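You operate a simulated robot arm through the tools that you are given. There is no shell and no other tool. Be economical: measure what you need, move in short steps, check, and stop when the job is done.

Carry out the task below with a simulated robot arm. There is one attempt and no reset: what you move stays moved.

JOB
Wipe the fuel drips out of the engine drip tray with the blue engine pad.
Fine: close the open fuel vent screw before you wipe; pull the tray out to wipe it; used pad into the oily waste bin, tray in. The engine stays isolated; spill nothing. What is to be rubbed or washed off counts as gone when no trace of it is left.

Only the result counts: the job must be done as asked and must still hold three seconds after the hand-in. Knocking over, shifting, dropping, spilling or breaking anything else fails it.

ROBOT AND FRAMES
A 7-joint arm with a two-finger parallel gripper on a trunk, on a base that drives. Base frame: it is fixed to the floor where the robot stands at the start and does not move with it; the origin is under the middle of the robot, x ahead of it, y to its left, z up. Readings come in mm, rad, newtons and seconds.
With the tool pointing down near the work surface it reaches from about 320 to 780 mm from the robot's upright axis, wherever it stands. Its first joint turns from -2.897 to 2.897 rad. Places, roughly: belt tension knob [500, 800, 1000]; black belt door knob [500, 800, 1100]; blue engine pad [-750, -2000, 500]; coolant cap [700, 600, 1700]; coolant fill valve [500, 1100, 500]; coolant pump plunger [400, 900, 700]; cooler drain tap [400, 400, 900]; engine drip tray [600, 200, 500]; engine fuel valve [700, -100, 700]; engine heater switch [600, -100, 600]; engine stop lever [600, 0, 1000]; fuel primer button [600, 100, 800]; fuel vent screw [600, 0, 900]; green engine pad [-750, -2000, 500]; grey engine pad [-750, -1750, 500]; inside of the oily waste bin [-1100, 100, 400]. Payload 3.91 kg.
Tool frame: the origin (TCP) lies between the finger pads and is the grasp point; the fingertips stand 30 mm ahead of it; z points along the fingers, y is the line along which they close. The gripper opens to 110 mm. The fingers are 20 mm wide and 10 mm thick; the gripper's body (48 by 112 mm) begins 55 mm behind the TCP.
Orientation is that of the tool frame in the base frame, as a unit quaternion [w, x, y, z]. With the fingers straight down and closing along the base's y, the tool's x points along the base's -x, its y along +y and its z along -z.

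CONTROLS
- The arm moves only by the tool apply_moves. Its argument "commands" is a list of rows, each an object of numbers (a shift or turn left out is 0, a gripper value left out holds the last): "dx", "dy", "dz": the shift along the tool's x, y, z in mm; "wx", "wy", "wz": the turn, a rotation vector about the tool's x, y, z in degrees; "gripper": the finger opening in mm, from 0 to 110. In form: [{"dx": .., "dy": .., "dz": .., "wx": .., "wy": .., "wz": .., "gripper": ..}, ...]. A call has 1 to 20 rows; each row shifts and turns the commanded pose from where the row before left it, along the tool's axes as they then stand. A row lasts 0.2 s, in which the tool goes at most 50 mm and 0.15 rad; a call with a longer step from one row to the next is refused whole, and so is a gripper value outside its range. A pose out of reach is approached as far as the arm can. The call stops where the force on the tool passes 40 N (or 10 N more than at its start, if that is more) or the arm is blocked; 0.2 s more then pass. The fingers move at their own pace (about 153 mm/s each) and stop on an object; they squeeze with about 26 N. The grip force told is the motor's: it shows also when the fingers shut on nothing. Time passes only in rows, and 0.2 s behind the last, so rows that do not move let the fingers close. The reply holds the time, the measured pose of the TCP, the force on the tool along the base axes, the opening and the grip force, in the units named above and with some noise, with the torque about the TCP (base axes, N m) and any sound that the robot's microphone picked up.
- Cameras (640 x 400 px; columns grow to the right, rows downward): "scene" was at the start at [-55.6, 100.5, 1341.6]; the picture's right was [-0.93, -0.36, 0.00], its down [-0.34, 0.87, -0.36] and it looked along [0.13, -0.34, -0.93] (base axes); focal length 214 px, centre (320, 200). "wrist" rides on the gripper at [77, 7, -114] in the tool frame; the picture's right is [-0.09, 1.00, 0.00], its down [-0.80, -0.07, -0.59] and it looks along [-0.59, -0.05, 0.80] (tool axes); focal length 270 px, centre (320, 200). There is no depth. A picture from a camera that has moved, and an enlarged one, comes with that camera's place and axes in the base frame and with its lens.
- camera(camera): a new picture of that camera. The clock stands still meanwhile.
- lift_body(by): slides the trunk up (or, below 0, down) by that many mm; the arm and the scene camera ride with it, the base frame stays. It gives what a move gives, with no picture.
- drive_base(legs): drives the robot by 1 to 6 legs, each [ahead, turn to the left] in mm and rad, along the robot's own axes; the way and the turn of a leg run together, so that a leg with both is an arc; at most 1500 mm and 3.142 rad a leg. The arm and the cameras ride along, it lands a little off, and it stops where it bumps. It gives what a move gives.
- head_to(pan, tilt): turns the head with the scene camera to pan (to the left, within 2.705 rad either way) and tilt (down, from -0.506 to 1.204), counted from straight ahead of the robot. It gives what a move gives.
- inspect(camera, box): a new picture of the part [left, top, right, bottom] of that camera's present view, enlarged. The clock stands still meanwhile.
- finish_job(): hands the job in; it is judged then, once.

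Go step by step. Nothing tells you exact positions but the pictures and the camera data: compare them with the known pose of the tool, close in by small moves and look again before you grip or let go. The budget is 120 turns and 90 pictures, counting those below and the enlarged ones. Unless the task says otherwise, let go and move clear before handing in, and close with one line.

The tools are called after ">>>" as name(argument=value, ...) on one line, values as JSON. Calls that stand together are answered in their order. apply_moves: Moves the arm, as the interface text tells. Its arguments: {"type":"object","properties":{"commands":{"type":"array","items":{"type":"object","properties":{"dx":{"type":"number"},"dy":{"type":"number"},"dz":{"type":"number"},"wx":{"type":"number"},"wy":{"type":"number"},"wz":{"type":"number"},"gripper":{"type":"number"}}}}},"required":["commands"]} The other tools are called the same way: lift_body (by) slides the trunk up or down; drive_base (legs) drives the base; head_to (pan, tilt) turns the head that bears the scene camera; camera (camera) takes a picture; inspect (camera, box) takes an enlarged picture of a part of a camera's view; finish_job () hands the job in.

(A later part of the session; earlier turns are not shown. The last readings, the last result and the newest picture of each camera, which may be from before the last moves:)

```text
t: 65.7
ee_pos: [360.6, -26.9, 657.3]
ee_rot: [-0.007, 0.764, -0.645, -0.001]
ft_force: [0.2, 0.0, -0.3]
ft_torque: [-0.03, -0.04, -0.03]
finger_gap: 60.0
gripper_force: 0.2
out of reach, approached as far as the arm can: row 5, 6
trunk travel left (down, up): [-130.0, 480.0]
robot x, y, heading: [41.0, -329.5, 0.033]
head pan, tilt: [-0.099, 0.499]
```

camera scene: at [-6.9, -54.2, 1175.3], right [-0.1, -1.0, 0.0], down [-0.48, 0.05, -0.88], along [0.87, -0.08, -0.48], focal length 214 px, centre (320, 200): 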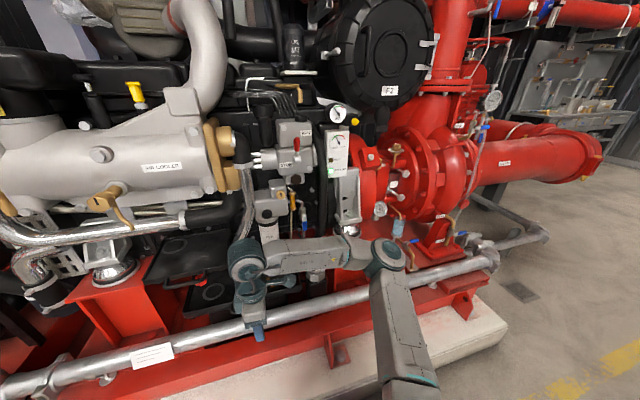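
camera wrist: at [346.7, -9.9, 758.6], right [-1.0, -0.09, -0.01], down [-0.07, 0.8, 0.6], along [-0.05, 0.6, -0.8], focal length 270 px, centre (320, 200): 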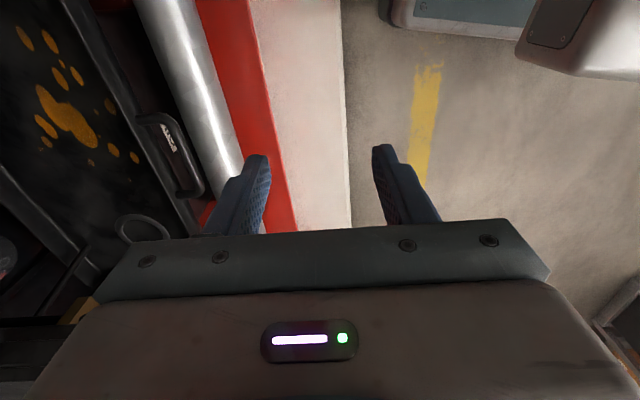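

Outward motion is limited even with neutral roll, so posture/trunk height is the problem. Raise the trunk and lower with the arm instead.

>>> lift_body(by=220)

>>> apply_moves(commands=[{"dx": -36, "dy": -20}, {"dx": -36, "dy": -20}, {"dx": -36, "dy": -20}, {"dx": -36, "dy": -15}])

>>> camera(camera="scene")

```text
t: 68.0
ee_pos: [358.9, -25.7, 878.1]
ee_rot: [-0.007, 0.764, -0.645, -0.001]
ft_force: [0.0, -0.1, -0.1]
ft_torque: [-0.02, -0.02, 0.01]
finger_gap: 60.0
gripper_force: 0.1
trunk travel left (down, up): [-350.0, 260.0]
robot x, y, heading: [37.8, -324.9, 0.025]
head pan, tilt: [-0.099, 0.499]
```

```text
t: 69.0
ee_pos: [360.3, -27.0, 879.7]
ee_rot: [-0.007, 0.764, -0.645, -0.001]
ft_force: [-0.2, -0.5, 0.0]
ft_torque: [0.0, 0.02, 0.0]
finger_gap: 60.2
gripper_force: 0.1
out of reach, approached as far as the arm can: row 1, 2, 3, 4
trunk travel left (down, up): [-350.0, 260.0]
robot x, y, heading: [34.6, -326.3, 0.029]
head pan, tilt: [-0.099, 0.499]
```

```text
54 pictures are left
camera scene: at [48.9, -183.6, 1395.3], right [-0.07, -1.0, 0.0], down [-0.48, 0.03, -0.88], along [0.88, -0.06, -0.48], focal length 214 px, centre (320, 200)
```

scene: 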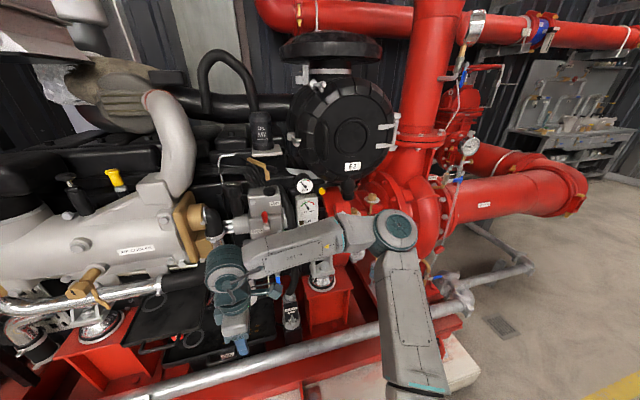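

The elbow is thrown out right and locked. I'll unwind the roll fully and test freedom of movement.

>>> apply_moves(commands=[{"wz": 8.3}, {"wz": 8.3}, {"wz": 8.3}, {"wz": 8.3}, {"wz": 8.3}, {"wz": 8.3}, {"wz": 8.3}, {"wz": 8.3}, {"wz": 8.3}, {"wz": 8.3}, {"wz": 8.3}, {"wz": 8.3}, {"dy": 30}, {"dy": 30}, {"dy": 30}])

```text
t: 72.2
ee_pos: [361.6, -17.2, 876.9]
ee_rot: [0.004, 0.001, 1.0, 0.006]
ft_force: [-0.1, -0.8, 0.6]
ft_torque: [-0.03, -0.02, 0.01]
finger_gap: 60.0
gripper_force: 0.1
out of reach, approached as far as the arm can: row 13, 14, 15
trunk travel left (down, up): [-350.0, 260.0]
robot x, y, heading: [34.0, -327.8, 0.025]
head pan, tilt: [-0.099, 0.499]
```

>>> apply_moves(commands=[{"dx": -40}, {"dx": -40}])

>>> apply_moves(commands=[{"dz": -40}, {"dz": -40}])

```text
t: 72.8
ee_pos: [440.4, -17.1, 876.7]
ee_rot: [0.003, 0.0, 1.0, 0.006]
ft_force: [0.5, 0.4, -0.1]
ft_torque: [-0.03, -0.03, -0.01]
finger_gap: 59.9
gripper_force: 0.0
trunk travel left (down, up): [-350.0, 260.0]
robot x, y, heading: [39.0, -327.9, 0.028]
head pan, tilt: [-0.099, 0.499]
```

```text
t: 73.4
ee_pos: [438.2, -17.8, 959.5]
ee_rot: [0.004, 0.0, 1.0, 0.006]
ft_force: [0.5, 0.2, 0.2]
ft_torque: [0.01, 0.02, 0.0]
finger_gap: 60.0
gripper_force: 0.0
trunk travel left (down, up): [-350.0, 260.0]
robot x, y, heading: [34.7, -329.0, 0.031]
head pan, tilt: [-0.099, 0.499]
```

Forward works, left is limited: the first joint is likely near its end. I'll turn the base left by 0.8 rad to give it room.

>>> drive_base(legs=[[0, 0.8]])

>>> head_to(pan=-0.4, tilt=0.7)

```text
t: 75.9
ee_pos: [88.8, 176.3, 959.2]
ee_rot: [0.001, -0.394, 0.919, 0.007]
ft_force: [-0.1, 0.4, -0.3]
ft_torque: [0.0, -0.02, 0.01]
finger_gap: 59.9
gripper_force: 0.2
trunk travel left (down, up): [-350.0, 260.0]
robot x, y, heading: [38.1, -327.2, 0.84]
head pan, tilt: [-0.099, 0.499]
```

```text
t: 76.7
ee_pos: [87.9, 176.9, 958.1]
ee_rot: [0.001, -0.394, 0.919, 0.007]
ft_force: [0.8, 0.2, 0.5]
ft_torque: [0.0, -0.02, 0.04]
finger_gap: 60.1
gripper_force: 0.1
trunk travel left (down, up): [-350.0, 260.0]
robot x, y, heading: [39.9, -325.9, 0.838]
head pan, tilt: [-0.4, 0.7]
```

>>> apply_moves(commands=[{"dx": -23, "dy": -32, "dz": 9}, {"dx": -23, "dy": -32, "dz": 9}, {"dx": -23, "dy": -32, "dz": 9}, {"dx": -23, "dy": -32, "dz": 9}, {"dx": -23, "dy": -32, "dz": 9}, {"dx": -23, "dy": -32, "dz": 9}, {"dx": -23, "dy": -32, "dz": 9}, {"dx": -23, "dy": -32, "dz": 9}, {"dx": -23, "dy": -32, "dz": 9}])

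>>> apply_moves(commands=[{"wz": -8}, {"wz": -8}, {"wz": -8}, {"wz": -8}, {"wz": -8}, {"wz": -8}, {"wz": -6}])

```text
t: 78.7
ee_pos: [438.7, 129.6, 878.4]
ee_rot: [0.001, -0.394, 0.919, 0.007]
ft_force: [0.1, -0.7, -0.1]
ft_torque: [-0.01, 0.01, 0.0]
finger_gap: 60.1
gripper_force: 0.1
trunk travel left (down, up): [-350.0, 260.0]
robot x, y, heading: [43.1, -326.1, 0.84]
head pan, tilt: [-0.4, 0.7]
```

```text
t: 80.3
ee_pos: [408.7, 117.9, 895.5]
ee_rot: [-0.003, 0.742, -0.67, -0.007]
ft_force: [-0.2, 0.0, 0.5]
ft_torque: [-0.01, 0.02, 0.03]
finger_gap: 60.0
gripper_force: 0.1
out of reach, approached as far as the arm can: row 6, 7
trunk travel left (down, up): [-350.0, 260.0]
robot x, y, heading: [42.9, -326.0, 0.841]
head pan, tilt: [-0.4, 0.7]
```

>>> apply_moves(commands=[{"wz": 5}, {"dz": 40}, {"dz": 40}, {"dz": 40}, {"dz": 40}])

>>> camera(camera="wrist")

```text
t: 81.5
ee_pos: [408.0, 121.9, 734.6]
ee_rot: [-0.004, 0.715, -0.699, -0.006]
ft_force: [0.6, 0.1, -0.1]
ft_torque: [0.03, -0.03, 0.01]
finger_gap: 60.1
gripper_force: 0.0
trunk travel left (down, up): [-350.0, 260.0]
robot x, y, heading: [38.5, -324.9, 0.837]
head pan, tilt: [-0.4, 0.7]
```

```text
53 pictures are left
camera wrist: at [401.6, 44.7, 849.9], right [-1.0, 0.06, 0.0], down [0.05, 0.79, 0.61], along [0.04, 0.6, -0.8], focal length 270 px, centre (320, 200)
```

wrist: 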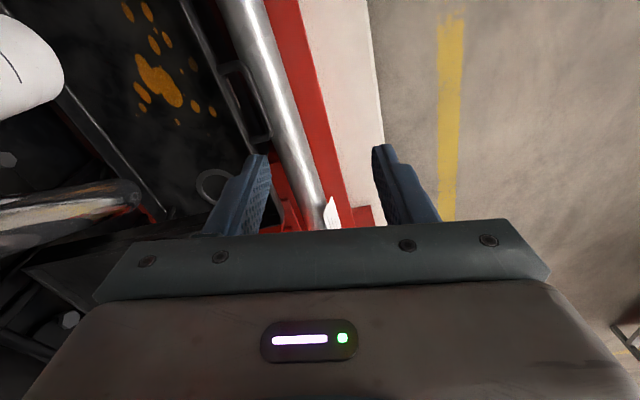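

The handle bar position is confirmed: (506,112)–(491,208), z≈472. I'll grip near its −y end to stay clear of the upper tray; first roll a bit more and descend.

>>> apply_moves(commands=[{"dz": 40}, {"dz": 40}, {"dz": 40}, {"dz": 25, "wz": -4}, {"wz": -3.5}])

```text
t: 82.7
ee_pos: [398.5, 122.4, 590.1]
ee_rot: [-0.006, 0.758, -0.653, -0.004]
ft_force: [0.3, 0.0, -1.2]
ft_torque: [0.02, -0.02, -0.04]
finger_gap: 60.1
gripper_force: 0.2
out of reach, approached as far as the arm can: row 5
trunk travel left (down, up): [-350.0, 260.0]
robot x, y, heading: [38.0, -329.1, 0.837]
head pan, tilt: [-0.4, 0.7]
```

Roll is right (98.5°), but moving to the handle would again hit the limit; I'll shift the base ~108 mm in −y, +x to gain azimuth.

>>> drive_base(legs=[[0, 1.03], [-108, 0], [0, -1.03]])

```text
t: 89.1
ee_pos: [442.8, 3.2, 590.0]
ee_rot: [-0.009, 0.744, -0.668, -0.001]
ft_force: [-0.7, 0.1, -0.1]
ft_torque: [0.01, 0.03, -0.02]
finger_gap: 60.1
gripper_force: 0.1
trunk travel left (down, up): [-350.0, 260.0]
robot x, y, heading: [61.1, -425.0, 0.801]
head pan, tilt: [-0.4, 0.7]
```

>>> apply_moves(commands=[{"dx": -36, "dy": 0}, {"dx": -36, "dy": 0}, {"dx": -36, "dy": -19}, {"dy": -10, "wz": -4}])

>>> camera(camera="wrist")

>>> camera(camera="scene")

```text
t: 90.1
ee_pos: [402.0, 90.3, 593.0]
ee_rot: [-0.013, 0.764, -0.645, 0.002]
ft_force: [-0.4, 0.3, -0.5]
ft_torque: [0.01, -0.03, 0.05]
finger_gap: 60.2
gripper_force: 0.1
out of reach, approached as far as the arm can: row 2, 3, 4
trunk travel left (down, up): [-350.0, 260.0]
robot x, y, heading: [58.0, -423.6, 0.803]
head pan, tilt: [-0.4, 0.7]
```

```text
52 pictures are left
camera wrist: at [404.1, 11.0, 706.6], right [-1.0, -0.08, -0.02], down [-0.08, 0.79, 0.61], along [-0.03, 0.61, -0.79], focal length 270 px, centre (320, 200)
```

wrist: 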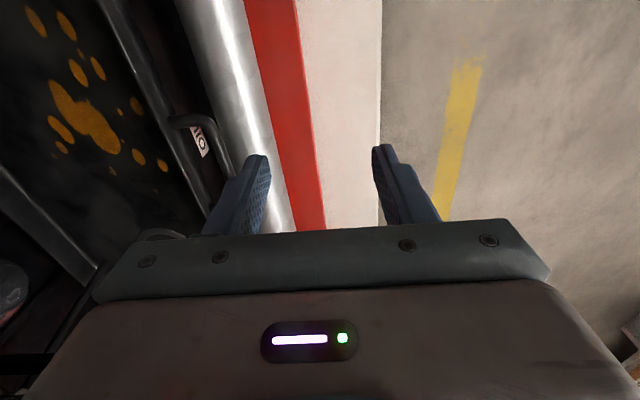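

```text
51 pictures are left
camera scene: at [-22.6, -338.8, 1377.6], right [0.39, -0.92, 0.0], down [-0.59, -0.25, -0.76], along [0.7, 0.3, -0.64], focal length 214 px, centre (320, 200)
```

scene: 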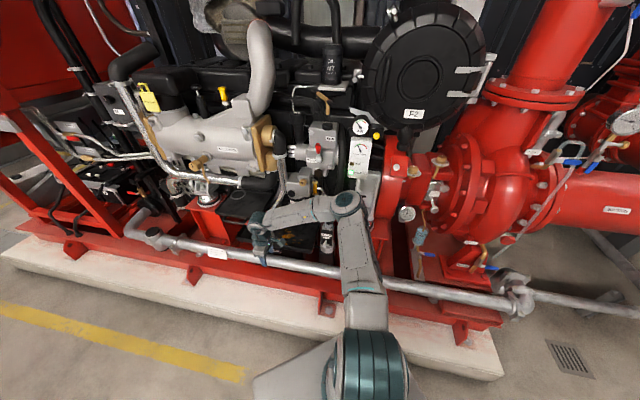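

This direction keeps binding. I'll flip the roll by 180° instead (camera on the +y side, which fits under the upper tray when gripping the bar's −y end).

>>> apply_moves(commands=[{"wz": 8.3}, {"wz": 8.3}, {"wz": 8.3}, {"wz": 8.3}, {"wz": 8.3}, {"wz": 8.3}, {"wz": 8.3}, {"wz": 8.3}, {"wz": 8.3}, {"wz": 8.3}, {"wz": 8.3}, {"wz": 8.3}, {"wz": 8.3}, {"wz": 8.3}, {"wz": 8.3}, {"wz": 8.3}, {"wz": 8.3}, {"wz": 8.3}, {"wz": 8.3}, {"wz": 8.3}])

>>> apply_moves(commands=[{"wz": 7}, {"wz": 6}, {"dx": 10}, {"dx": 10}, {"dy": 20}, {"dy": 20}])

>>> camera(camera="wrist")

```text
t: 94.3
ee_pos: [400.6, 89.7, 593.8]
ee_rot: [-0.001, 0.544, 0.839, 0.01]
ft_force: [0.4, -0.6, 0.3]
ft_torque: [-0.03, 0.05, 0.02]
finger_gap: 60.3
gripper_force: 0.1
trunk travel left (down, up): [-350.0, 260.0]
robot x, y, heading: [59.8, -424.9, 0.803]
head pan, tilt: [-0.4, 0.7]
```

```text
t: 95.7
ee_pos: [435.8, 116.9, 595.7]
ee_rot: [-0.001, 0.635, 0.773, 0.009]
ft_force: [0.6, -0.4, 0.3]
ft_torque: [0.0, 0.03, 0.02]
finger_gap: 59.9
gripper_force: 0.0
trunk travel left (down, up): [-350.0, 260.0]
robot x, y, heading: [60.5, -423.6, 0.806]
head pan, tilt: [-0.4, 0.7]
```

```text
50 pictures are left
camera wrist: at [425.8, 192.9, 711.4], right [0.99, 0.11, 0.01], down [0.08, -0.81, 0.58], along [0.07, -0.58, -0.81], focal length 270 px, centre (320, 200)
```

wrist: 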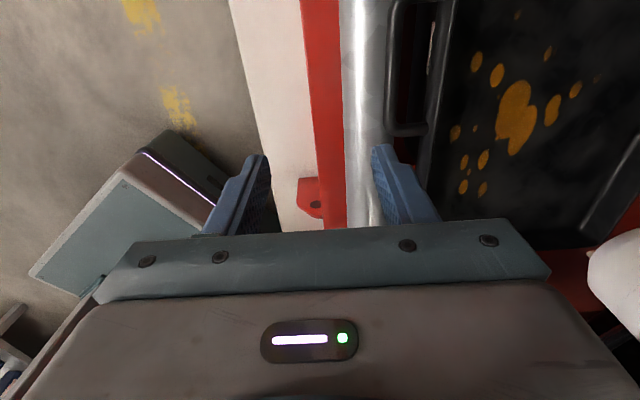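

The flipped roll works and the handle reads at (504,112)–(486,197). I'll descend first, then go over the bar with fingers 26 mm apart, and look again.

>>> apply_moves(commands=[{"dz": 40, "gripper": 26}, {"dz": 35}, {"dy": 22, "dx": 1}, {"dy": 22, "dx": 1}])

>>> camera(camera="wrist")

>>> inspect(camera="scene", box=[200, 170, 360, 270])

```text
t: 96.7
ee_pos: [479.4, 123.8, 522.4]
ee_rot: [-0.001, 0.635, 0.772, 0.01]
ft_force: [0.0, 0.7, -0.3]
ft_torque: [-0.02, 0.0, 0.03]
finger_gap: 26.4
gripper_force: 0.2
out of reach, approached as far as the arm can: row 4
trunk travel left (down, up): [-350.0, 260.0]
robot x, y, heading: [57.8, -427.1, 0.805]
head pan, tilt: [-0.4, 0.7]
```

```text
49 pictures are left
camera wrist: at [468.5, 199.9, 639.3], right [0.99, 0.11, 0.01], down [0.08, -0.81, 0.58], along [0.07, -0.58, -0.81], focal length 270 px, centre (320, 200)
```

wrist: 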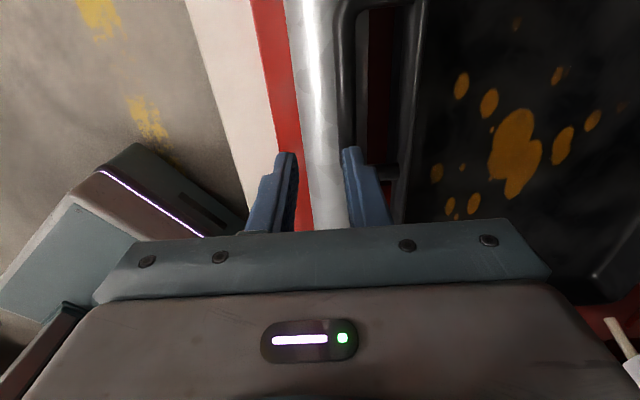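

```text
4.00 times, centred on (280, 220) of scene
camera zoom: at [-22.6, -339.0, 1377.6], right [0.39, -0.92, 0.0], down [-0.59, -0.25, -0.76], along [0.7, 0.3, -0.64], focal length 858 px, centre (480, 120)
```

zoom: 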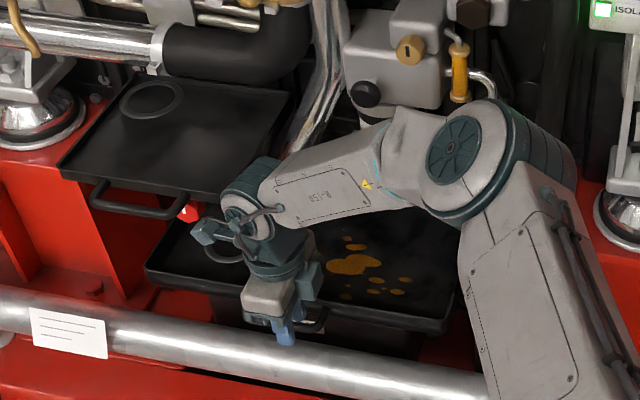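

At the edge of what the arm can do here. I'll back out, raise the tool by arm and lower the trunk instead, to get a better posture.

>>> apply_moves(commands=[{"dy": -30}, {"dy": -30}, {"dz": -40}, {"dz": -40}, {"dz": -40}, {"dz": -40}])

>>> lift_body(by=-160)

>>> apply_moves(commands=[{"dy": 25}, {"dy": 20}])

```text
t: 98.1
ee_pos: [415.3, 108.0, 683.5]
ee_rot: [-0.001, 0.635, 0.772, 0.01]
ft_force: [0.2, 1.3, -0.5]
ft_torque: [0.01, -0.01, -0.01]
finger_gap: 25.9
gripper_force: 0.0
trunk travel left (down, up): [-350.0, 260.0]
robot x, y, heading: [57.5, -425.1, 0.8]
head pan, tilt: [-0.4, 0.7]
```

```text
t: 100.0
ee_pos: [416.4, 108.5, 523.5]
ee_rot: [-0.002, 0.634, 0.773, 0.009]
ft_force: [0.0, -0.1, 0.1]
ft_torque: [-0.02, -0.04, -0.05]
finger_gap: 25.9
gripper_force: 0.0
trunk travel left (down, up): [-190.0, 420.0]
robot x, y, heading: [60.1, -422.4, 0.796]
head pan, tilt: [-0.4, 0.7]
```

```text
t: 100.6
ee_pos: [460.1, 118.7, 523.3]
ee_rot: [-0.002, 0.635, 0.773, 0.009]
ft_force: [0.0, -0.4, 0.2]
ft_torque: [0.03, -0.03, 0.01]
finger_gap: 25.9
gripper_force: 0.0
trunk travel left (down, up): [-190.0, 420.0]
robot x, y, heading: [61.8, -426.2, 0.805]
head pan, tilt: [-0.4, 0.7]
```

>>> apply_moves(commands=[{"dy": 14, "dx": 2}, {"dy": 14, "dx": 2}, {"dy": 14, "dx": 2}])

>>> camera(camera="wrist")

```text
t: 101.4
ee_pos: [498.8, 131.2, 523.3]
ee_rot: [-0.001, 0.636, 0.772, 0.008]
ft_force: [1.4, -0.5, 0.4]
ft_torque: [0.01, 0.0, 0.01]
finger_gap: 26.0
gripper_force: 0.1
trunk travel left (down, up): [-190.0, 420.0]
robot x, y, heading: [61.5, -427.1, 0.807]
head pan, tilt: [-0.4, 0.7]
```

```text
47 pictures are left
camera wrist: at [489.7, 208.0, 640.9], right [0.99, 0.11, 0.01], down [0.08, -0.81, 0.58], along [0.07, -0.58, -0.81], focal length 270 px, centre (320, 200)
```

wrist: 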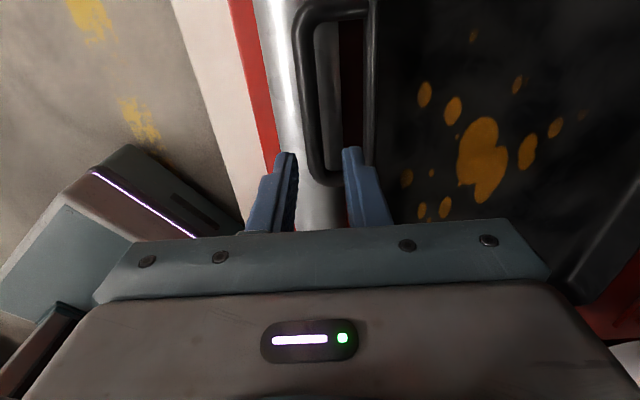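

The bar sits ~4 mm toward −x of the finger midline, with plenty of gap to the rim. Correct, open to 34, descend and close.

>>> apply_moves(commands=[{"dy": -4, "dx": 2, "gripper": 34}, {"dz": 20}, {"dz": 15}, {"dz": 14}])

>>> camera(camera="wrist")

```text
t: 102.4
ee_pos: [496.5, 132.7, 474.3]
ee_rot: [-0.002, 0.635, 0.773, 0.009]
ft_force: [-0.1, -0.6, 0.1]
ft_torque: [0.05, 0.02, -0.05]
finger_gap: 34.1
gripper_force: 0.1
trunk travel left (down, up): [-190.0, 420.0]
robot x, y, heading: [60.7, -423.1, 0.806]
head pan, tilt: [-0.4, 0.7]
```

```text
46 pictures are left
camera wrist: at [485.8, 210.0, 592.0], right [0.99, 0.11, 0.01], down [0.08, -0.81, 0.58], along [0.07, -0.58, -0.81], focal length 270 px, centre (320, 200)
```

wrist: 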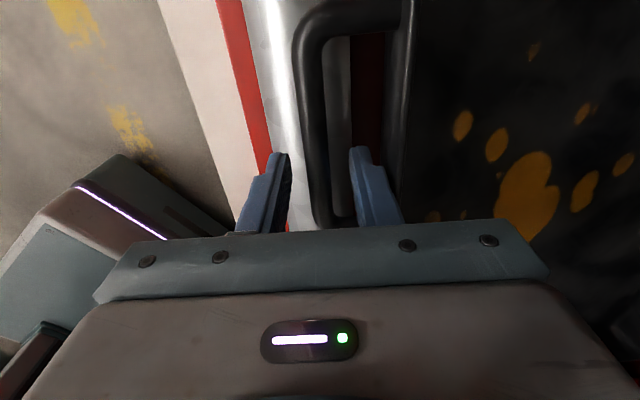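

The bar lies between the fingers. Close and check opening.

>>> apply_moves(commands=[{"gripper": 6}, {"gripper": 6}])

```text
t: 103.0
ee_pos: [496.5, 133.8, 474.8]
ee_rot: [-0.001, 0.635, 0.772, 0.009]
ft_force: [2.5, 0.3, -1.0]
ft_torque: [0.34, 0.05, 0.95]
finger_gap: 11.7
gripper_force: 44.7
trunk travel left (down, up): [-190.0, 420.0]
robot x, y, heading: [58.5, -423.6, 0.803]
head pan, tilt: [-0.4, 0.7]
```

Bar gripped (11.7 mm). Pull gently along −tool y.

>>> apply_moves(commands=[{"dy": -5}, {"dy": -8}, {"dy": -10}, {"dy": -10}, {"dy": -10}])

>>> camera(camera="wrist")

```text
t: 104.2
ee_pos: [451.7, 124.6, 475.0]
ee_rot: [-0.001, 0.635, 0.773, 0.009]
ft_force: [-3.4, 9.0, 3.2]
ft_torque: [-0.54, -0.13, 0.92]
finger_gap: 11.5
gripper_force: 44.8
trunk travel left (down, up): [-190.0, 420.0]
robot x, y, heading: [56.2, -425.2, 0.806]
head pan, tilt: [-0.4, 0.7]
```

```text
45 pictures are left
camera wrist: at [440.7, 200.9, 592.1], right [0.99, 0.11, 0.01], down [0.08, -0.81, 0.58], along [0.07, -0.58, -0.81], focal length 270 px, centre (320, 200)
```

wrist: 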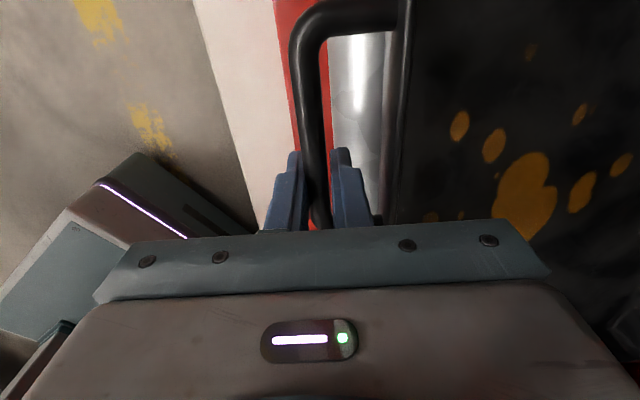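

The tray slides freely with it. Pull about 120 mm more, with a slight lateral correction.

>>> apply_moves(commands=[{"dy": -12, "dx": 0.4}, {"dy": -12, "dx": 0.4}, {"dy": -12, "dx": 0.4}, {"dy": -12, "dx": 0.4}, {"dy": -12, "dx": 0.4}, {"dy": -12, "dx": 0.4}, {"dy": -12, "dx": 0.4}, {"dy": -12, "dx": 0.4}, {"dy": -12, "dx": 0.4}, {"dy": -12, "dx": 0.4}])

>>> inspect(camera="scene", box=[160, 170, 400, 320])

```text
t: 106.4
ee_pos: [333.9, 103.5, 474.2]
ee_rot: [-0.001, 0.635, 0.772, 0.008]
ft_force: [4.4, -29.8, 19.2]
ft_torque: [-0.29, -0.11, 0.9]
finger_gap: 12.0
gripper_force: 45.1
trunk travel left (down, up): [-190.0, 420.0]
robot x, y, heading: [56.6, -427.4, 0.804]
head pan, tilt: [-0.4, 0.7]
```

```text
2.67 times, centred on (280, 245) of scene
camera zoom: at [-23.0, -341.8, 1217.7], right [0.39, -0.92, 0.0], down [-0.59, -0.25, -0.77], along [0.7, 0.3, -0.64], focal length 572 px, centre (427, 80)
```

zoom: 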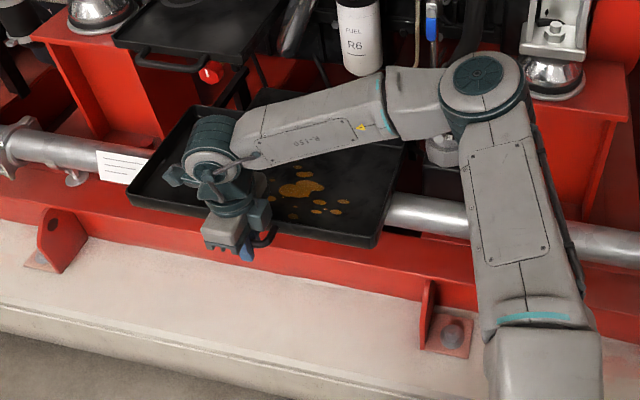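

The tray is out ~165 mm with the drips exposed. Relax the side load, release and lift clear.

>>> apply_moves(commands=[{"dx": -2.5, "dz": -1}, {"dz": 0}, {"gripper": 40}, {"gripper": 40}])

>>> apply_moves(commands=[{"dz": -20}, {"dz": -30}, {"dz": -40}, {"dy": -30, "dz": -30}, {"dy": -30, "dz": -30}, {"dy": -30, "dz": -30}, {"dy": -30, "dz": -30}])

>>> camera(camera="wrist")

>>> camera(camera="scene")

```text
t: 107.4
ee_pos: [334.8, 102.7, 474.9]
ee_rot: [-0.001, 0.635, 0.773, 0.009]
ft_force: [-3.0, 0.8, -0.3]
ft_torque: [0.01, -0.01, 0.07]
finger_gap: 38.8
gripper_force: 0.2
trunk travel left (down, up): [-190.0, 420.0]
robot x, y, heading: [59.4, -428.9, 0.807]
head pan, tilt: [-0.4, 0.7]
```

```text
t: 109.0
ee_pos: [215.3, 77.8, 682.3]
ee_rot: [-0.001, 0.635, 0.772, 0.01]
ft_force: [0.1, 0.2, 0.2]
ft_torque: [0.05, 0.05, -0.01]
finger_gap: 40.2
gripper_force: 0.1
trunk travel left (down, up): [-190.0, 420.0]
robot x, y, heading: [59.0, -423.0, 0.802]
head pan, tilt: [-0.4, 0.7]
```

```text
43 pictures are left
camera wrist: at [204.4, 152.7, 799.0], right [0.99, 0.11, 0.01], down [0.08, -0.81, 0.58], along [0.07, -0.58, -0.81], focal length 270 px, centre (320, 200)
```

wrist: 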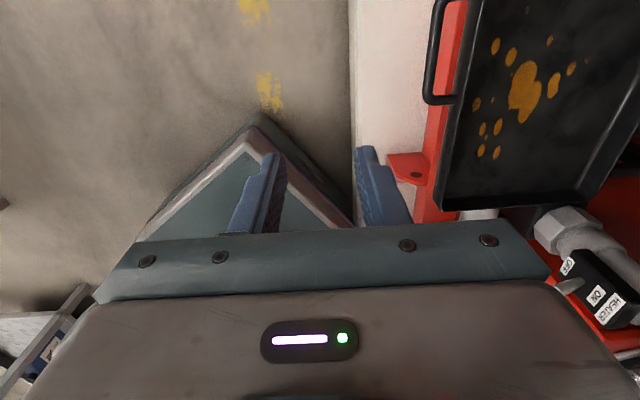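

```text
42 pictures are left
camera scene: at [-22.3, -338.5, 1217.5], right [0.39, -0.92, 0.0], down [-0.59, -0.25, -0.76], along [0.7, 0.3, -0.64], focal length 214 px, centre (320, 200)
```

scene: 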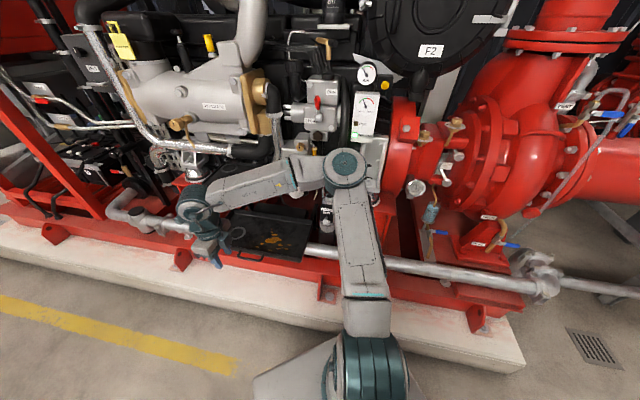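

The tray stays out. Next fetch the blue pad from the shelf near (−750,−2000,500); I'll turn away from the engine on the free side, drive along −y and face the shelf.

>>> drive_base(legs=[[0, 1.984], [0, 1.984], [1430, 0], [0, -1.63]])

>>> head_to(pan=0.1, tilt=0.5)

>>> camera(camera="scene")

```text
t: 129.4
ee_pos: [-274.5, -2091.4, 681.0]
ee_rot: [-0.009, -0.488, 0.873, 0.002]
ft_force: [0.6, 0.3, -0.4]
ft_torque: [0.01, -0.03, -0.02]
finger_gap: 40.0
gripper_force: 0.0
trunk travel left (down, up): [-190.0, 420.0]
robot x, y, heading: [178.0, -1828.8, -3.089]
head pan, tilt: [-0.4, 0.7]
```

```text
t: 130.4
ee_pos: [-274.3, -2091.7, 681.6]
ee_rot: [-0.01, -0.487, 0.873, 0.002]
ft_force: [-0.3, 0.5, -0.2]
ft_torque: [0.01, -0.01, 0.0]
finger_gap: 40.2
gripper_force: 0.1
trunk travel left (down, up): [-190.0, 420.0]
robot x, y, heading: [178.1, -1829.5, -3.088]
head pan, tilt: [0.099, 0.499]
```

```text
41 pictures are left
camera scene: at [174.8, -1987.4, 1235.3], right [-0.15, 0.99, 0.0], down [0.47, 0.07, -0.88], along [-0.87, -0.14, -0.48], focal length 214 px, centre (320, 200)
```

scene: 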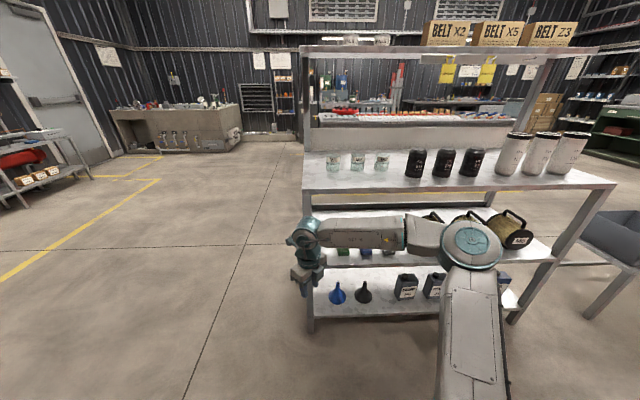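

I face the shelf; small blue/green items sit behind the forearm on the middle shelf. Zoom in.

>>> inspect(camera="scene", box=[280, 180, 480, 320])

>>> camera(camera="wrist")

```text
2.86 times, centred on (380, 250) of scene
camera zoom: at [174.8, -1987.4, 1235.3], right [-0.15, 0.99, 0.0], down [0.47, 0.07, -0.88], along [-0.87, -0.14, -0.48], focal length 613 px, centre (149, 57)
```

zoom: 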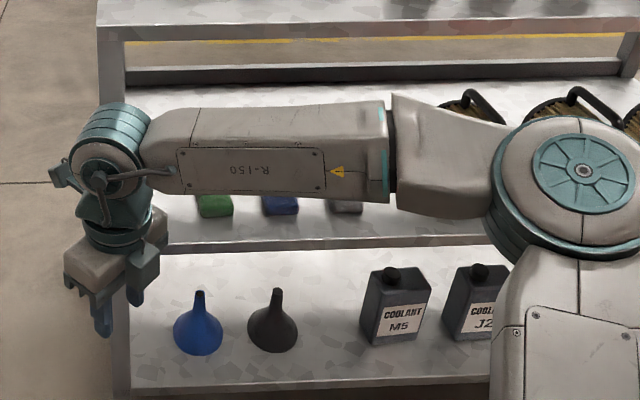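

```text
39 pictures are left
camera wrist: at [-320.1, -2152.3, 798.8], right [-0.8, 0.6, 0.01], down [0.49, 0.65, 0.58], along [0.34, 0.47, -0.81], focal length 270 px, centre (320, 200)
```

wrist: 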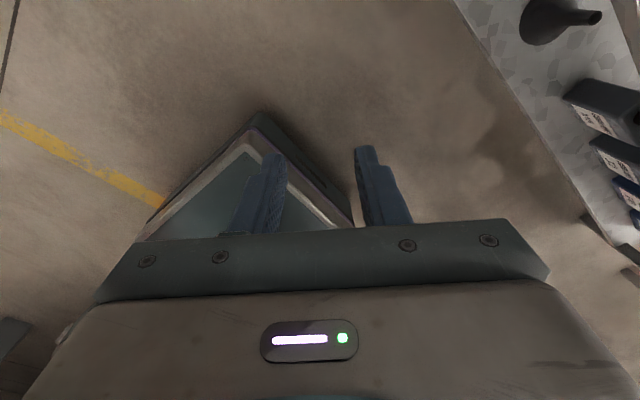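

Pads green, blue, grey stand on the middle shelf; the blue is near (−660,−1895,~505). I'll restore the neutral roll, align laterally and pitch the tool forward 40°.

>>> apply_moves(commands=[{"wz": -8.2}, {"wz": -8.2}, {"wz": -8.2}, {"wz": -8.2}, {"wz": -8.2}, {"wz": -8.2}, {"wz": -8.2}, {"wz": -8.2}, {"wz": -8.2}, {"wz": -8.2}, {"wz": -8.2}, {"wz": -8.2}, {"wz": -8.2}, {"wz": -8.2}, {"wz": -7}])

>>> apply_moves(commands=[{"dy": -40}, {"dy": -40}, {"dy": -40}, {"dy": -40}, {"dy": -36}, {"wy": -8}, {"wy": -8}, {"wy": -8}, {"wy": -8}, {"wy": -8}])

>>> camera(camera="wrist")

```text
t: 133.6
ee_pos: [-273.9, -2091.1, 681.7]
ee_rot: [0.002, 1.0, 0.003, -0.009]
ft_force: [0.3, -0.2, 0.2]
ft_torque: [0.0, -0.01, 0.01]
finger_gap: 40.0
gripper_force: 0.2
trunk travel left (down, up): [-190.0, 420.0]
robot x, y, heading: [178.6, -1831.1, -3.09]
head pan, tilt: [0.099, 0.499]
```

```text
t: 135.8
ee_pos: [-276.9, -1894.8, 680.8]
ee_rot: [0.003, 0.937, 0.0, -0.348]
ft_force: [0.4, 0.2, -0.8]
ft_torque: [-0.04, -0.02, 0.0]
finger_gap: 39.9
gripper_force: 0.0
trunk travel left (down, up): [-190.0, 420.0]
robot x, y, heading: [177.8, -1833.4, -3.083]
head pan, tilt: [0.099, 0.499]
```

```text
38 pictures are left
camera wrist: at [-143.7, -1900.3, 717.8], right [-0.06, -1.0, 0.06], down [-0.22, 0.08, 0.97], along [-0.97, 0.05, -0.22], focal length 270 px, centre (320, 200)
```

wrist: 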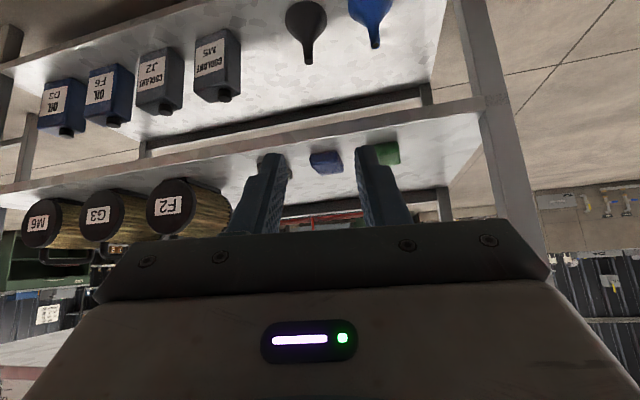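

>>> inspect(camera="wrist", box=[240, 90, 440, 215])

```text
3.20 times, centred on (340, 152) of wrist
camera zoom: at [-143.7, -1900.3, 717.8], right [-0.06, -1.0, 0.06], down [-0.22, 0.08, 0.97], along [-0.97, 0.05, -0.22], focal length 865 px, centre (256, 352)
```

zoom: 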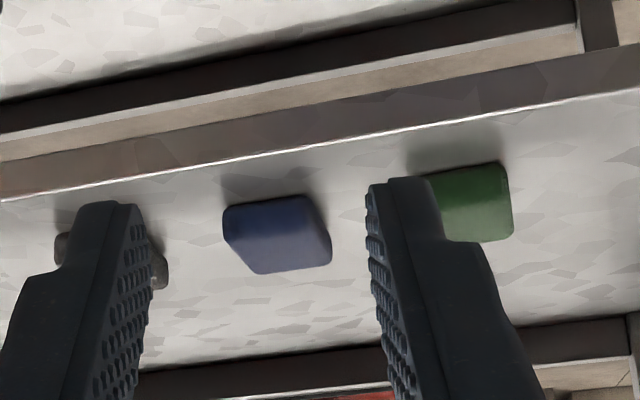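

The blue pad is ~53 wide, 65 deep, 22 tall, centred about (−655,−1897,528), yawed 12° like the shelf. Drive 200 mm closer, steepen the tool to 25° off vertical, match the yaw.

>>> drive_base(legs=[[200, 0]])

>>> apply_moves(commands=[{"wy": 7.5, "gripper": 76}, {"wy": 7.5}, {"wx": -2.6, "wz": -5.5}, {"wx": -2.6, "wz": -5.5}])

>>> camera(camera="wrist")

```text
t: 137.4
ee_pos: [-473.4, -1906.5, 680.5]
ee_rot: [0.002, 0.936, 0.0, -0.351]
ft_force: [-0.7, 0.5, -0.4]
ft_torque: [0.0, -0.01, 0.0]
finger_gap: 40.1
gripper_force: 0.0
trunk travel left (down, up): [-190.0, 420.0]
robot x, y, heading: [-16.6, -1840.6, -3.087]
head pan, tilt: [0.099, 0.499]
```

```text
t: 138.4
ee_pos: [-472.5, -1906.1, 681.7]
ee_rot: [0.025, 0.969, 0.105, -0.224]
ft_force: [0.1, 0.2, -0.4]
ft_torque: [0.01, -0.02, 0.01]
finger_gap: 76.0
gripper_force: 0.0
trunk travel left (down, up): [-190.0, 420.0]
robot x, y, heading: [-16.7, -1838.1, -3.092]
head pan, tilt: [0.099, 0.499]
```

```text
36 pictures are left
camera wrist: at [-356.0, -1885.3, 751.7], right [0.14, -0.99, 0.04], down [-0.46, -0.03, 0.89], along [-0.88, -0.14, -0.46], focal length 270 px, centre (320, 200)
```

wrist: 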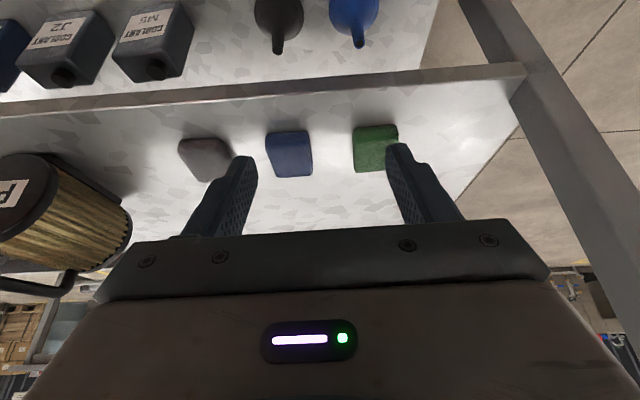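

Pad centre confirmed near (−655,−1895), bottom at z≈517. I'll pitch to 35° for shelf clearance and go to just above the pad.

>>> apply_moves(commands=[{"wy": -5}, {"wy": -5}, {"dx": -14.6, "dy": -10, "dz": 34.7}, {"dx": -14.6, "dy": -10, "dz": 34.7}, {"dx": -14.6, "dy": -10, "dz": 34.7}, {"dx": -14.6, "dy": -10, "dz": 34.7}, {"dx": -14.6, "dy": -10, "dz": 34.7}])

>>> camera(camera="wrist")

>>> camera(camera="scene")

```text
t: 140.0
ee_pos: [-641.3, -1893.4, 584.6]
ee_rot: [0.034, 0.946, 0.101, -0.307]
ft_force: [0.6, 0.1, -0.1]
ft_torque: [0.02, 0.01, -0.02]
finger_gap: 75.8
gripper_force: 0.1
trunk travel left (down, up): [-190.0, 420.0]
robot x, y, heading: [-17.4, -1842.1, -3.089]
head pan, tilt: [0.099, 0.499]
```

```text
35 pictures are left
camera wrist: at [-515.2, -1871.0, 632.9], right [0.14, -0.99, 0.05], down [-0.31, 0.01, 0.95], along [-0.94, -0.15, -0.3], focal length 270 px, centre (320, 200)
```

wrist: 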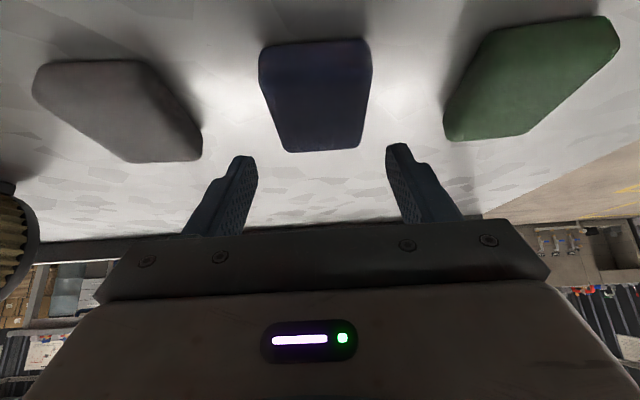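

```text
34 pictures are left
camera scene: at [-21.9, -1998.4, 1235.3], right [-0.15, 0.99, 0.0], down [0.47, 0.07, -0.88], along [-0.87, -0.13, -0.48], focal length 214 px, centre (320, 200)
```

scene: 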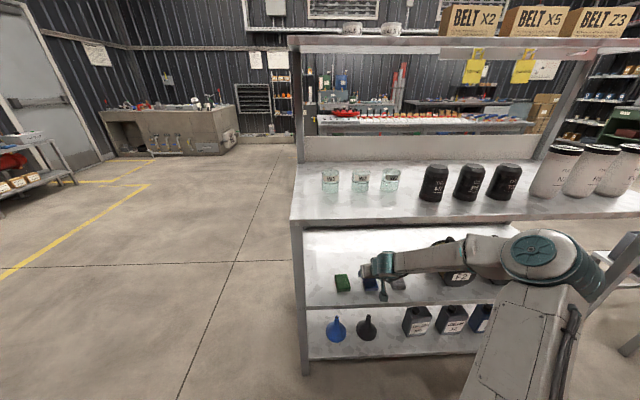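

Alignment is good. Lower straight down 30 mm and close.

>>> apply_moves(commands=[{"dx": 8, "dz": 11}, {"dx": 6, "dz": 8.5}, {"dx": 3.5, "dz": 5}, {"gripper": 30}, {"gripper": 30}, {"gripper": 30}])

>>> camera(camera="wrist")

```text
t: 141.4
ee_pos: [-642.3, -1891.1, 553.5]
ee_rot: [0.034, 0.946, 0.1, -0.307]
ft_force: [0.8, 0.5, 0.2]
ft_torque: [-0.01, 0.04, -0.01]
finger_gap: 53.6
gripper_force: 26.0
trunk travel left (down, up): [-190.0, 420.0]
robot x, y, heading: [-16.6, -1838.5, -3.084]
head pan, tilt: [0.099, 0.499]
```

```text
33 pictures are left
camera wrist: at [-515.5, -1869.8, 602.6], right [0.14, -0.99, 0.05], down [-0.31, 0.01, 0.95], along [-0.94, -0.15, -0.3], focal length 270 px, centre (320, 200)
```

wrist: 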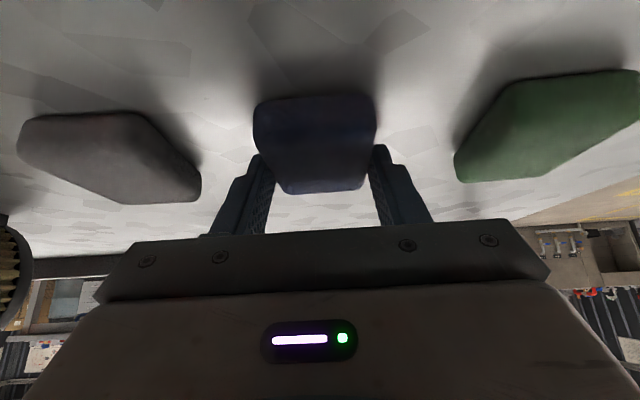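

Gripped at 53.6 mm. Lift 35 mm, check, then withdraw.

>>> apply_moves(commands=[{"dx": -6, "dz": -8}, {"dx": -7, "dz": -10}, {"dx": -8, "dz": -11}, {"dx": 20, "dz": -14.5}, {"dx": 24, "dz": -17.5}, {"dx": 28, "dz": -20.5}, {"dx": 28, "dz": -20.5}, {"dx": 28, "dz": -20.5}, {"dx": 28, "dz": -20.5}])

>>> camera(camera="wrist")

```text
t: 143.4
ee_pos: [-476.4, -1852.9, 590.6]
ee_rot: [0.035, 0.946, 0.101, -0.307]
ft_force: [0.0, -0.4, -0.3]
ft_torque: [-0.01, 0.0, -0.02]
finger_gap: 54.2
gripper_force: 26.2
out of reach, approached as far as the arm can: row 9
trunk travel left (down, up): [-190.0, 420.0]
robot x, y, heading: [-17.5, -1841.4, -3.09]
head pan, tilt: [0.099, 0.499]
```

```text
32 pictures are left
camera wrist: at [-349.9, -1830.2, 638.6], right [0.14, -0.99, 0.05], down [-0.31, 0.01, 0.95], along [-0.94, -0.15, -0.3], focal length 270 px, centre (320, 200)
```

wrist: 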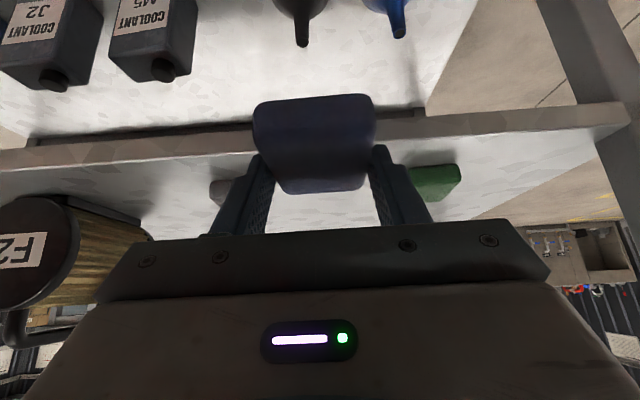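

The pad is held and clear of the shelf. Drive back to the engine, ending near (−150,60) facing it.

>>> drive_base(legs=[[-250, 0], [0, -1.42], [1500, 0], [426, 0], [0, -1.771]])

>>> head_to(pan=0, tilt=0.75)

>>> camera(camera="scene")

```text
t: 162.1
ee_pos: [292.3, 32.0, 590.0]
ee_rot: [0.307, -0.073, 0.948, 0.025]
ft_force: [0.8, -0.1, -0.4]
ft_torque: [0.01, -0.01, -0.01]
finger_gap: 53.9
gripper_force: 25.9
trunk travel left (down, up): [-190.0, 420.0]
robot x, y, heading: [-168.8, 48.2, -0.004]
head pan, tilt: [0.099, 0.499]
```

```text
t: 162.9
ee_pos: [291.4, 33.1, 589.7]
ee_rot: [0.307, -0.073, 0.949, 0.025]
ft_force: [-1.5, 0.5, 0.5]
ft_torque: [0.01, -0.02, 0.0]
finger_gap: 54.0
gripper_force: 26.0
trunk travel left (down, up): [-190.0, 420.0]
robot x, y, heading: [-167.6, 49.6, -0.004]
head pan, tilt: [0.0, 0.75]
```

```text
31 pictures are left
camera scene: at [-160.5, 200.9, 1213.4], right [0.0, -1.0, 0.0], down [-0.68, 0.0, -0.73], along [0.73, 0.0, -0.68], focal length 214 px, centre (320, 200)
```

scene: 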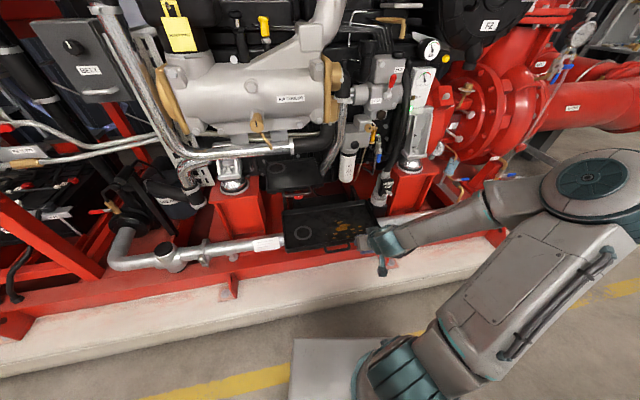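

>>> inspect(camera="scene", box=[260, 170, 420, 270])

>>> camera(camera="wrist")

```text
4.00 times, centred on (340, 220) of scene
camera zoom: at [-160.5, 200.9, 1213.4], right [0.0, -1.0, 0.0], down [-0.68, 0.0, -0.73], along [0.73, 0.0, -0.68], focal length 858 px, centre (240, 120)
```

zoom: 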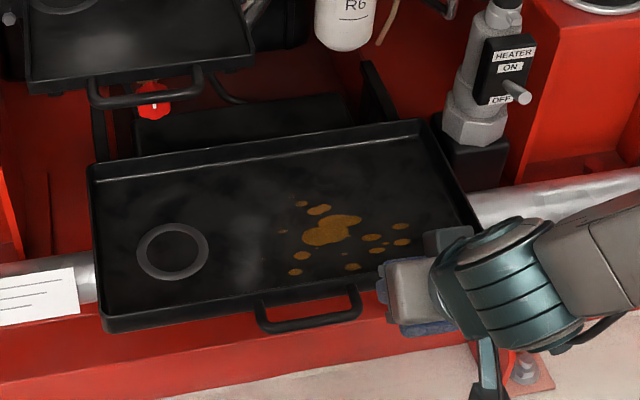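

```text
29 pictures are left
camera wrist: at [161.5, 20.2, 638.6], right [-0.08, 0.99, 0.05], down [0.31, -0.03, 0.95], along [0.95, 0.1, -0.3], focal length 270 px, centre (320, 200)
```

wrist: 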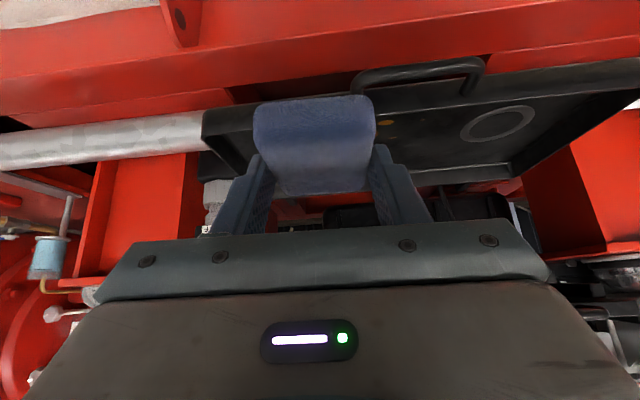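

Drips span roughly x 410–525, y 5–160 in the tray. I'll bring the pad over the middle-left of the drips and lower toward the tray floor.

>>> apply_moves(commands=[{"dx": -25.7, "dz": 18.5, "dy": 17}, {"dx": -25.7, "dz": 18.5, "dy": 17}, {"dx": -25.7, "dz": 18.5, "dy": 17}, {"dx": -25.7, "dz": 18.5, "dy": 17}, {"dx": -25.7, "dz": 18.5, "dy": 16}, {"dx": 20, "dz": 27.7}, {"dx": 20, "dz": 27.7}])

>>> apply_moves(commands=[{"dx": 3.5, "dz": 4.9}, {"dx": 2.3, "dz": 3.2}, {"dx": 1.8, "dz": 2.4}, {"dx": 1.2, "dz": 1.6}])

>>> inspect(camera="scene", box=[260, 170, 420, 270])

```text
t: 164.5
ee_pos: [435.6, 138.8, 521.6]
ee_rot: [0.308, -0.074, 0.948, 0.025]
ft_force: [0.0, -0.1, 0.3]
ft_torque: [-0.02, 0.01, 0.0]
finger_gap: 53.6
gripper_force: 26.3
trunk travel left (down, up): [-190.0, 420.0]
robot x, y, heading: [-167.5, 45.5, -0.004]
head pan, tilt: [0.0, 0.75]
```

```text
t: 165.5
ee_pos: [437.0, 140.7, 506.5]
ee_rot: [0.307, -0.073, 0.949, 0.025]
ft_force: [-0.7, -0.3, -0.2]
ft_torque: [0.01, 0.03, -0.01]
finger_gap: 53.7
gripper_force: 26.1
trunk travel left (down, up): [-190.0, 420.0]
robot x, y, heading: [-168.0, 46.5, -0.003]
head pan, tilt: [0.0, 0.75]
```

```text
4.00 times, centred on (340, 220) of scene
camera zoom: at [-160.5, 200.9, 1213.3], right [0.0, -1.0, 0.0], down [-0.68, 0.0, -0.73], along [0.73, 0.0, -0.68], focal length 858 px, centre (240, 120)
```

zoom: 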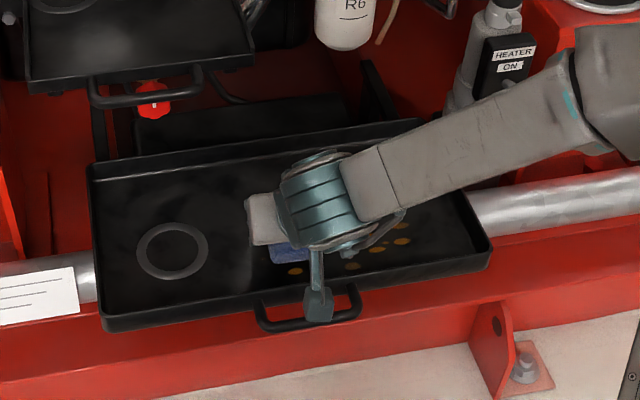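

Not touching yet (pad bottom ≈ 470). Continue down in small steps.

>>> apply_moves(commands=[{"dx": 1.8, "dz": 2.4}, {"dx": 1.8, "dz": 2.4}, {"dx": 1.8, "dz": 2.4}, {"dx": 1.2, "dz": 1.6}])

>>> apply_moves(commands=[{"dx": 1.2, "dz": 1.6}, {"dx": 1.2, "dz": 1.6}])

>>> apply_moves(commands=[{"dx": 1.2, "dz": 1.6}, {"dx": 1.2, "dz": 1.6}])

```text
t: 166.5
ee_pos: [434.1, 141.0, 496.0]
ee_rot: [0.308, -0.073, 0.948, 0.026]
ft_force: [0.7, -0.3, 0.2]
ft_torque: [0.02, 0.01, 0.02]
finger_gap: 54.0
gripper_force: 26.0
trunk travel left (down, up): [-190.0, 420.0]
robot x, y, heading: [-166.2, 45.8, 0.002]
head pan, tilt: [0.0, 0.75]
```

```text
t: 167.1
ee_pos: [435.0, 140.0, 493.4]
ee_rot: [0.308, -0.074, 0.948, 0.026]
ft_force: [-0.3, -0.7, 1.5]
ft_torque: [-0.01, 0.08, -0.02]
finger_gap: 53.9
gripper_force: 25.8
trunk travel left (down, up): [-190.0, 420.0]
robot x, y, heading: [-168.0, 49.5, -0.004]
head pan, tilt: [0.0, 0.75]
```

```text
t: 167.7
ee_pos: [436.3, 140.0, 492.8]
ee_rot: [0.311, -0.074, 0.947, 0.025]
ft_force: [0.1, -0.5, 28.5]
ft_torque: [-0.1, 0.25, -0.05]
finger_gap: 53.9
gripper_force: 26.1
trunk travel left (down, up): [-190.0, 420.0]
robot x, y, heading: [-168.3, 48.8, -0.006]
head pan, tilt: [0.0, 0.75]
```

Floor contact at TCP z≈493 (28 N now). Ease to ~12 N and wipe sideways across the drips.

>>> apply_moves(commands=[{"dx": -1.2, "dz": -1.6}, {"dy": 10}, {"dy": 12}, {"dy": -15}, {"dy": -18}, {"dy": -18}, {"dy": -18}, {"dy": -18}, {"dy": -18}, {"dy": -18}, {"dy": -18}, {"dy": -18}])

>>> inspect(camera="scene", box=[260, 170, 420, 270])

```text
t: 170.3
ee_pos: [456.0, 5.8, 492.8]
ee_rot: [0.31, -0.074, 0.947, 0.026]
ft_force: [-2.2, 10.5, 29.8]
ft_torque: [0.42, 0.09, -0.01]
finger_gap: 53.9
gripper_force: 25.2
trunk travel left (down, up): [-190.0, 420.0]
robot x, y, heading: [-167.3, 48.4, -0.006]
head pan, tilt: [0.0, 0.75]
```

```text
4.00 times, centred on (340, 220) of scene
camera zoom: at [-162.9, 201.7, 1213.4], right [0.0, -1.0, 0.0], down [-0.68, 0.0, -0.73], along [0.73, 0.0, -0.68], focal length 858 px, centre (240, 120)
```

zoom: 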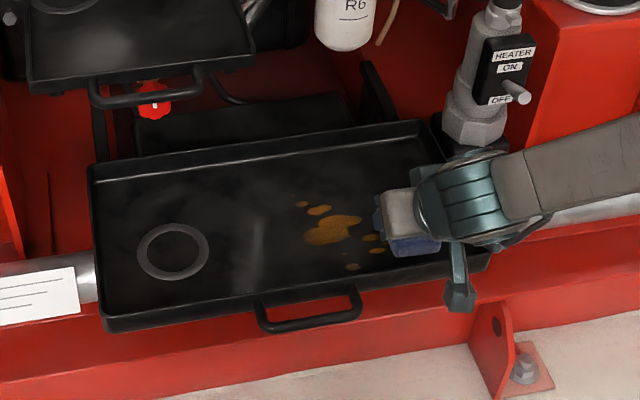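

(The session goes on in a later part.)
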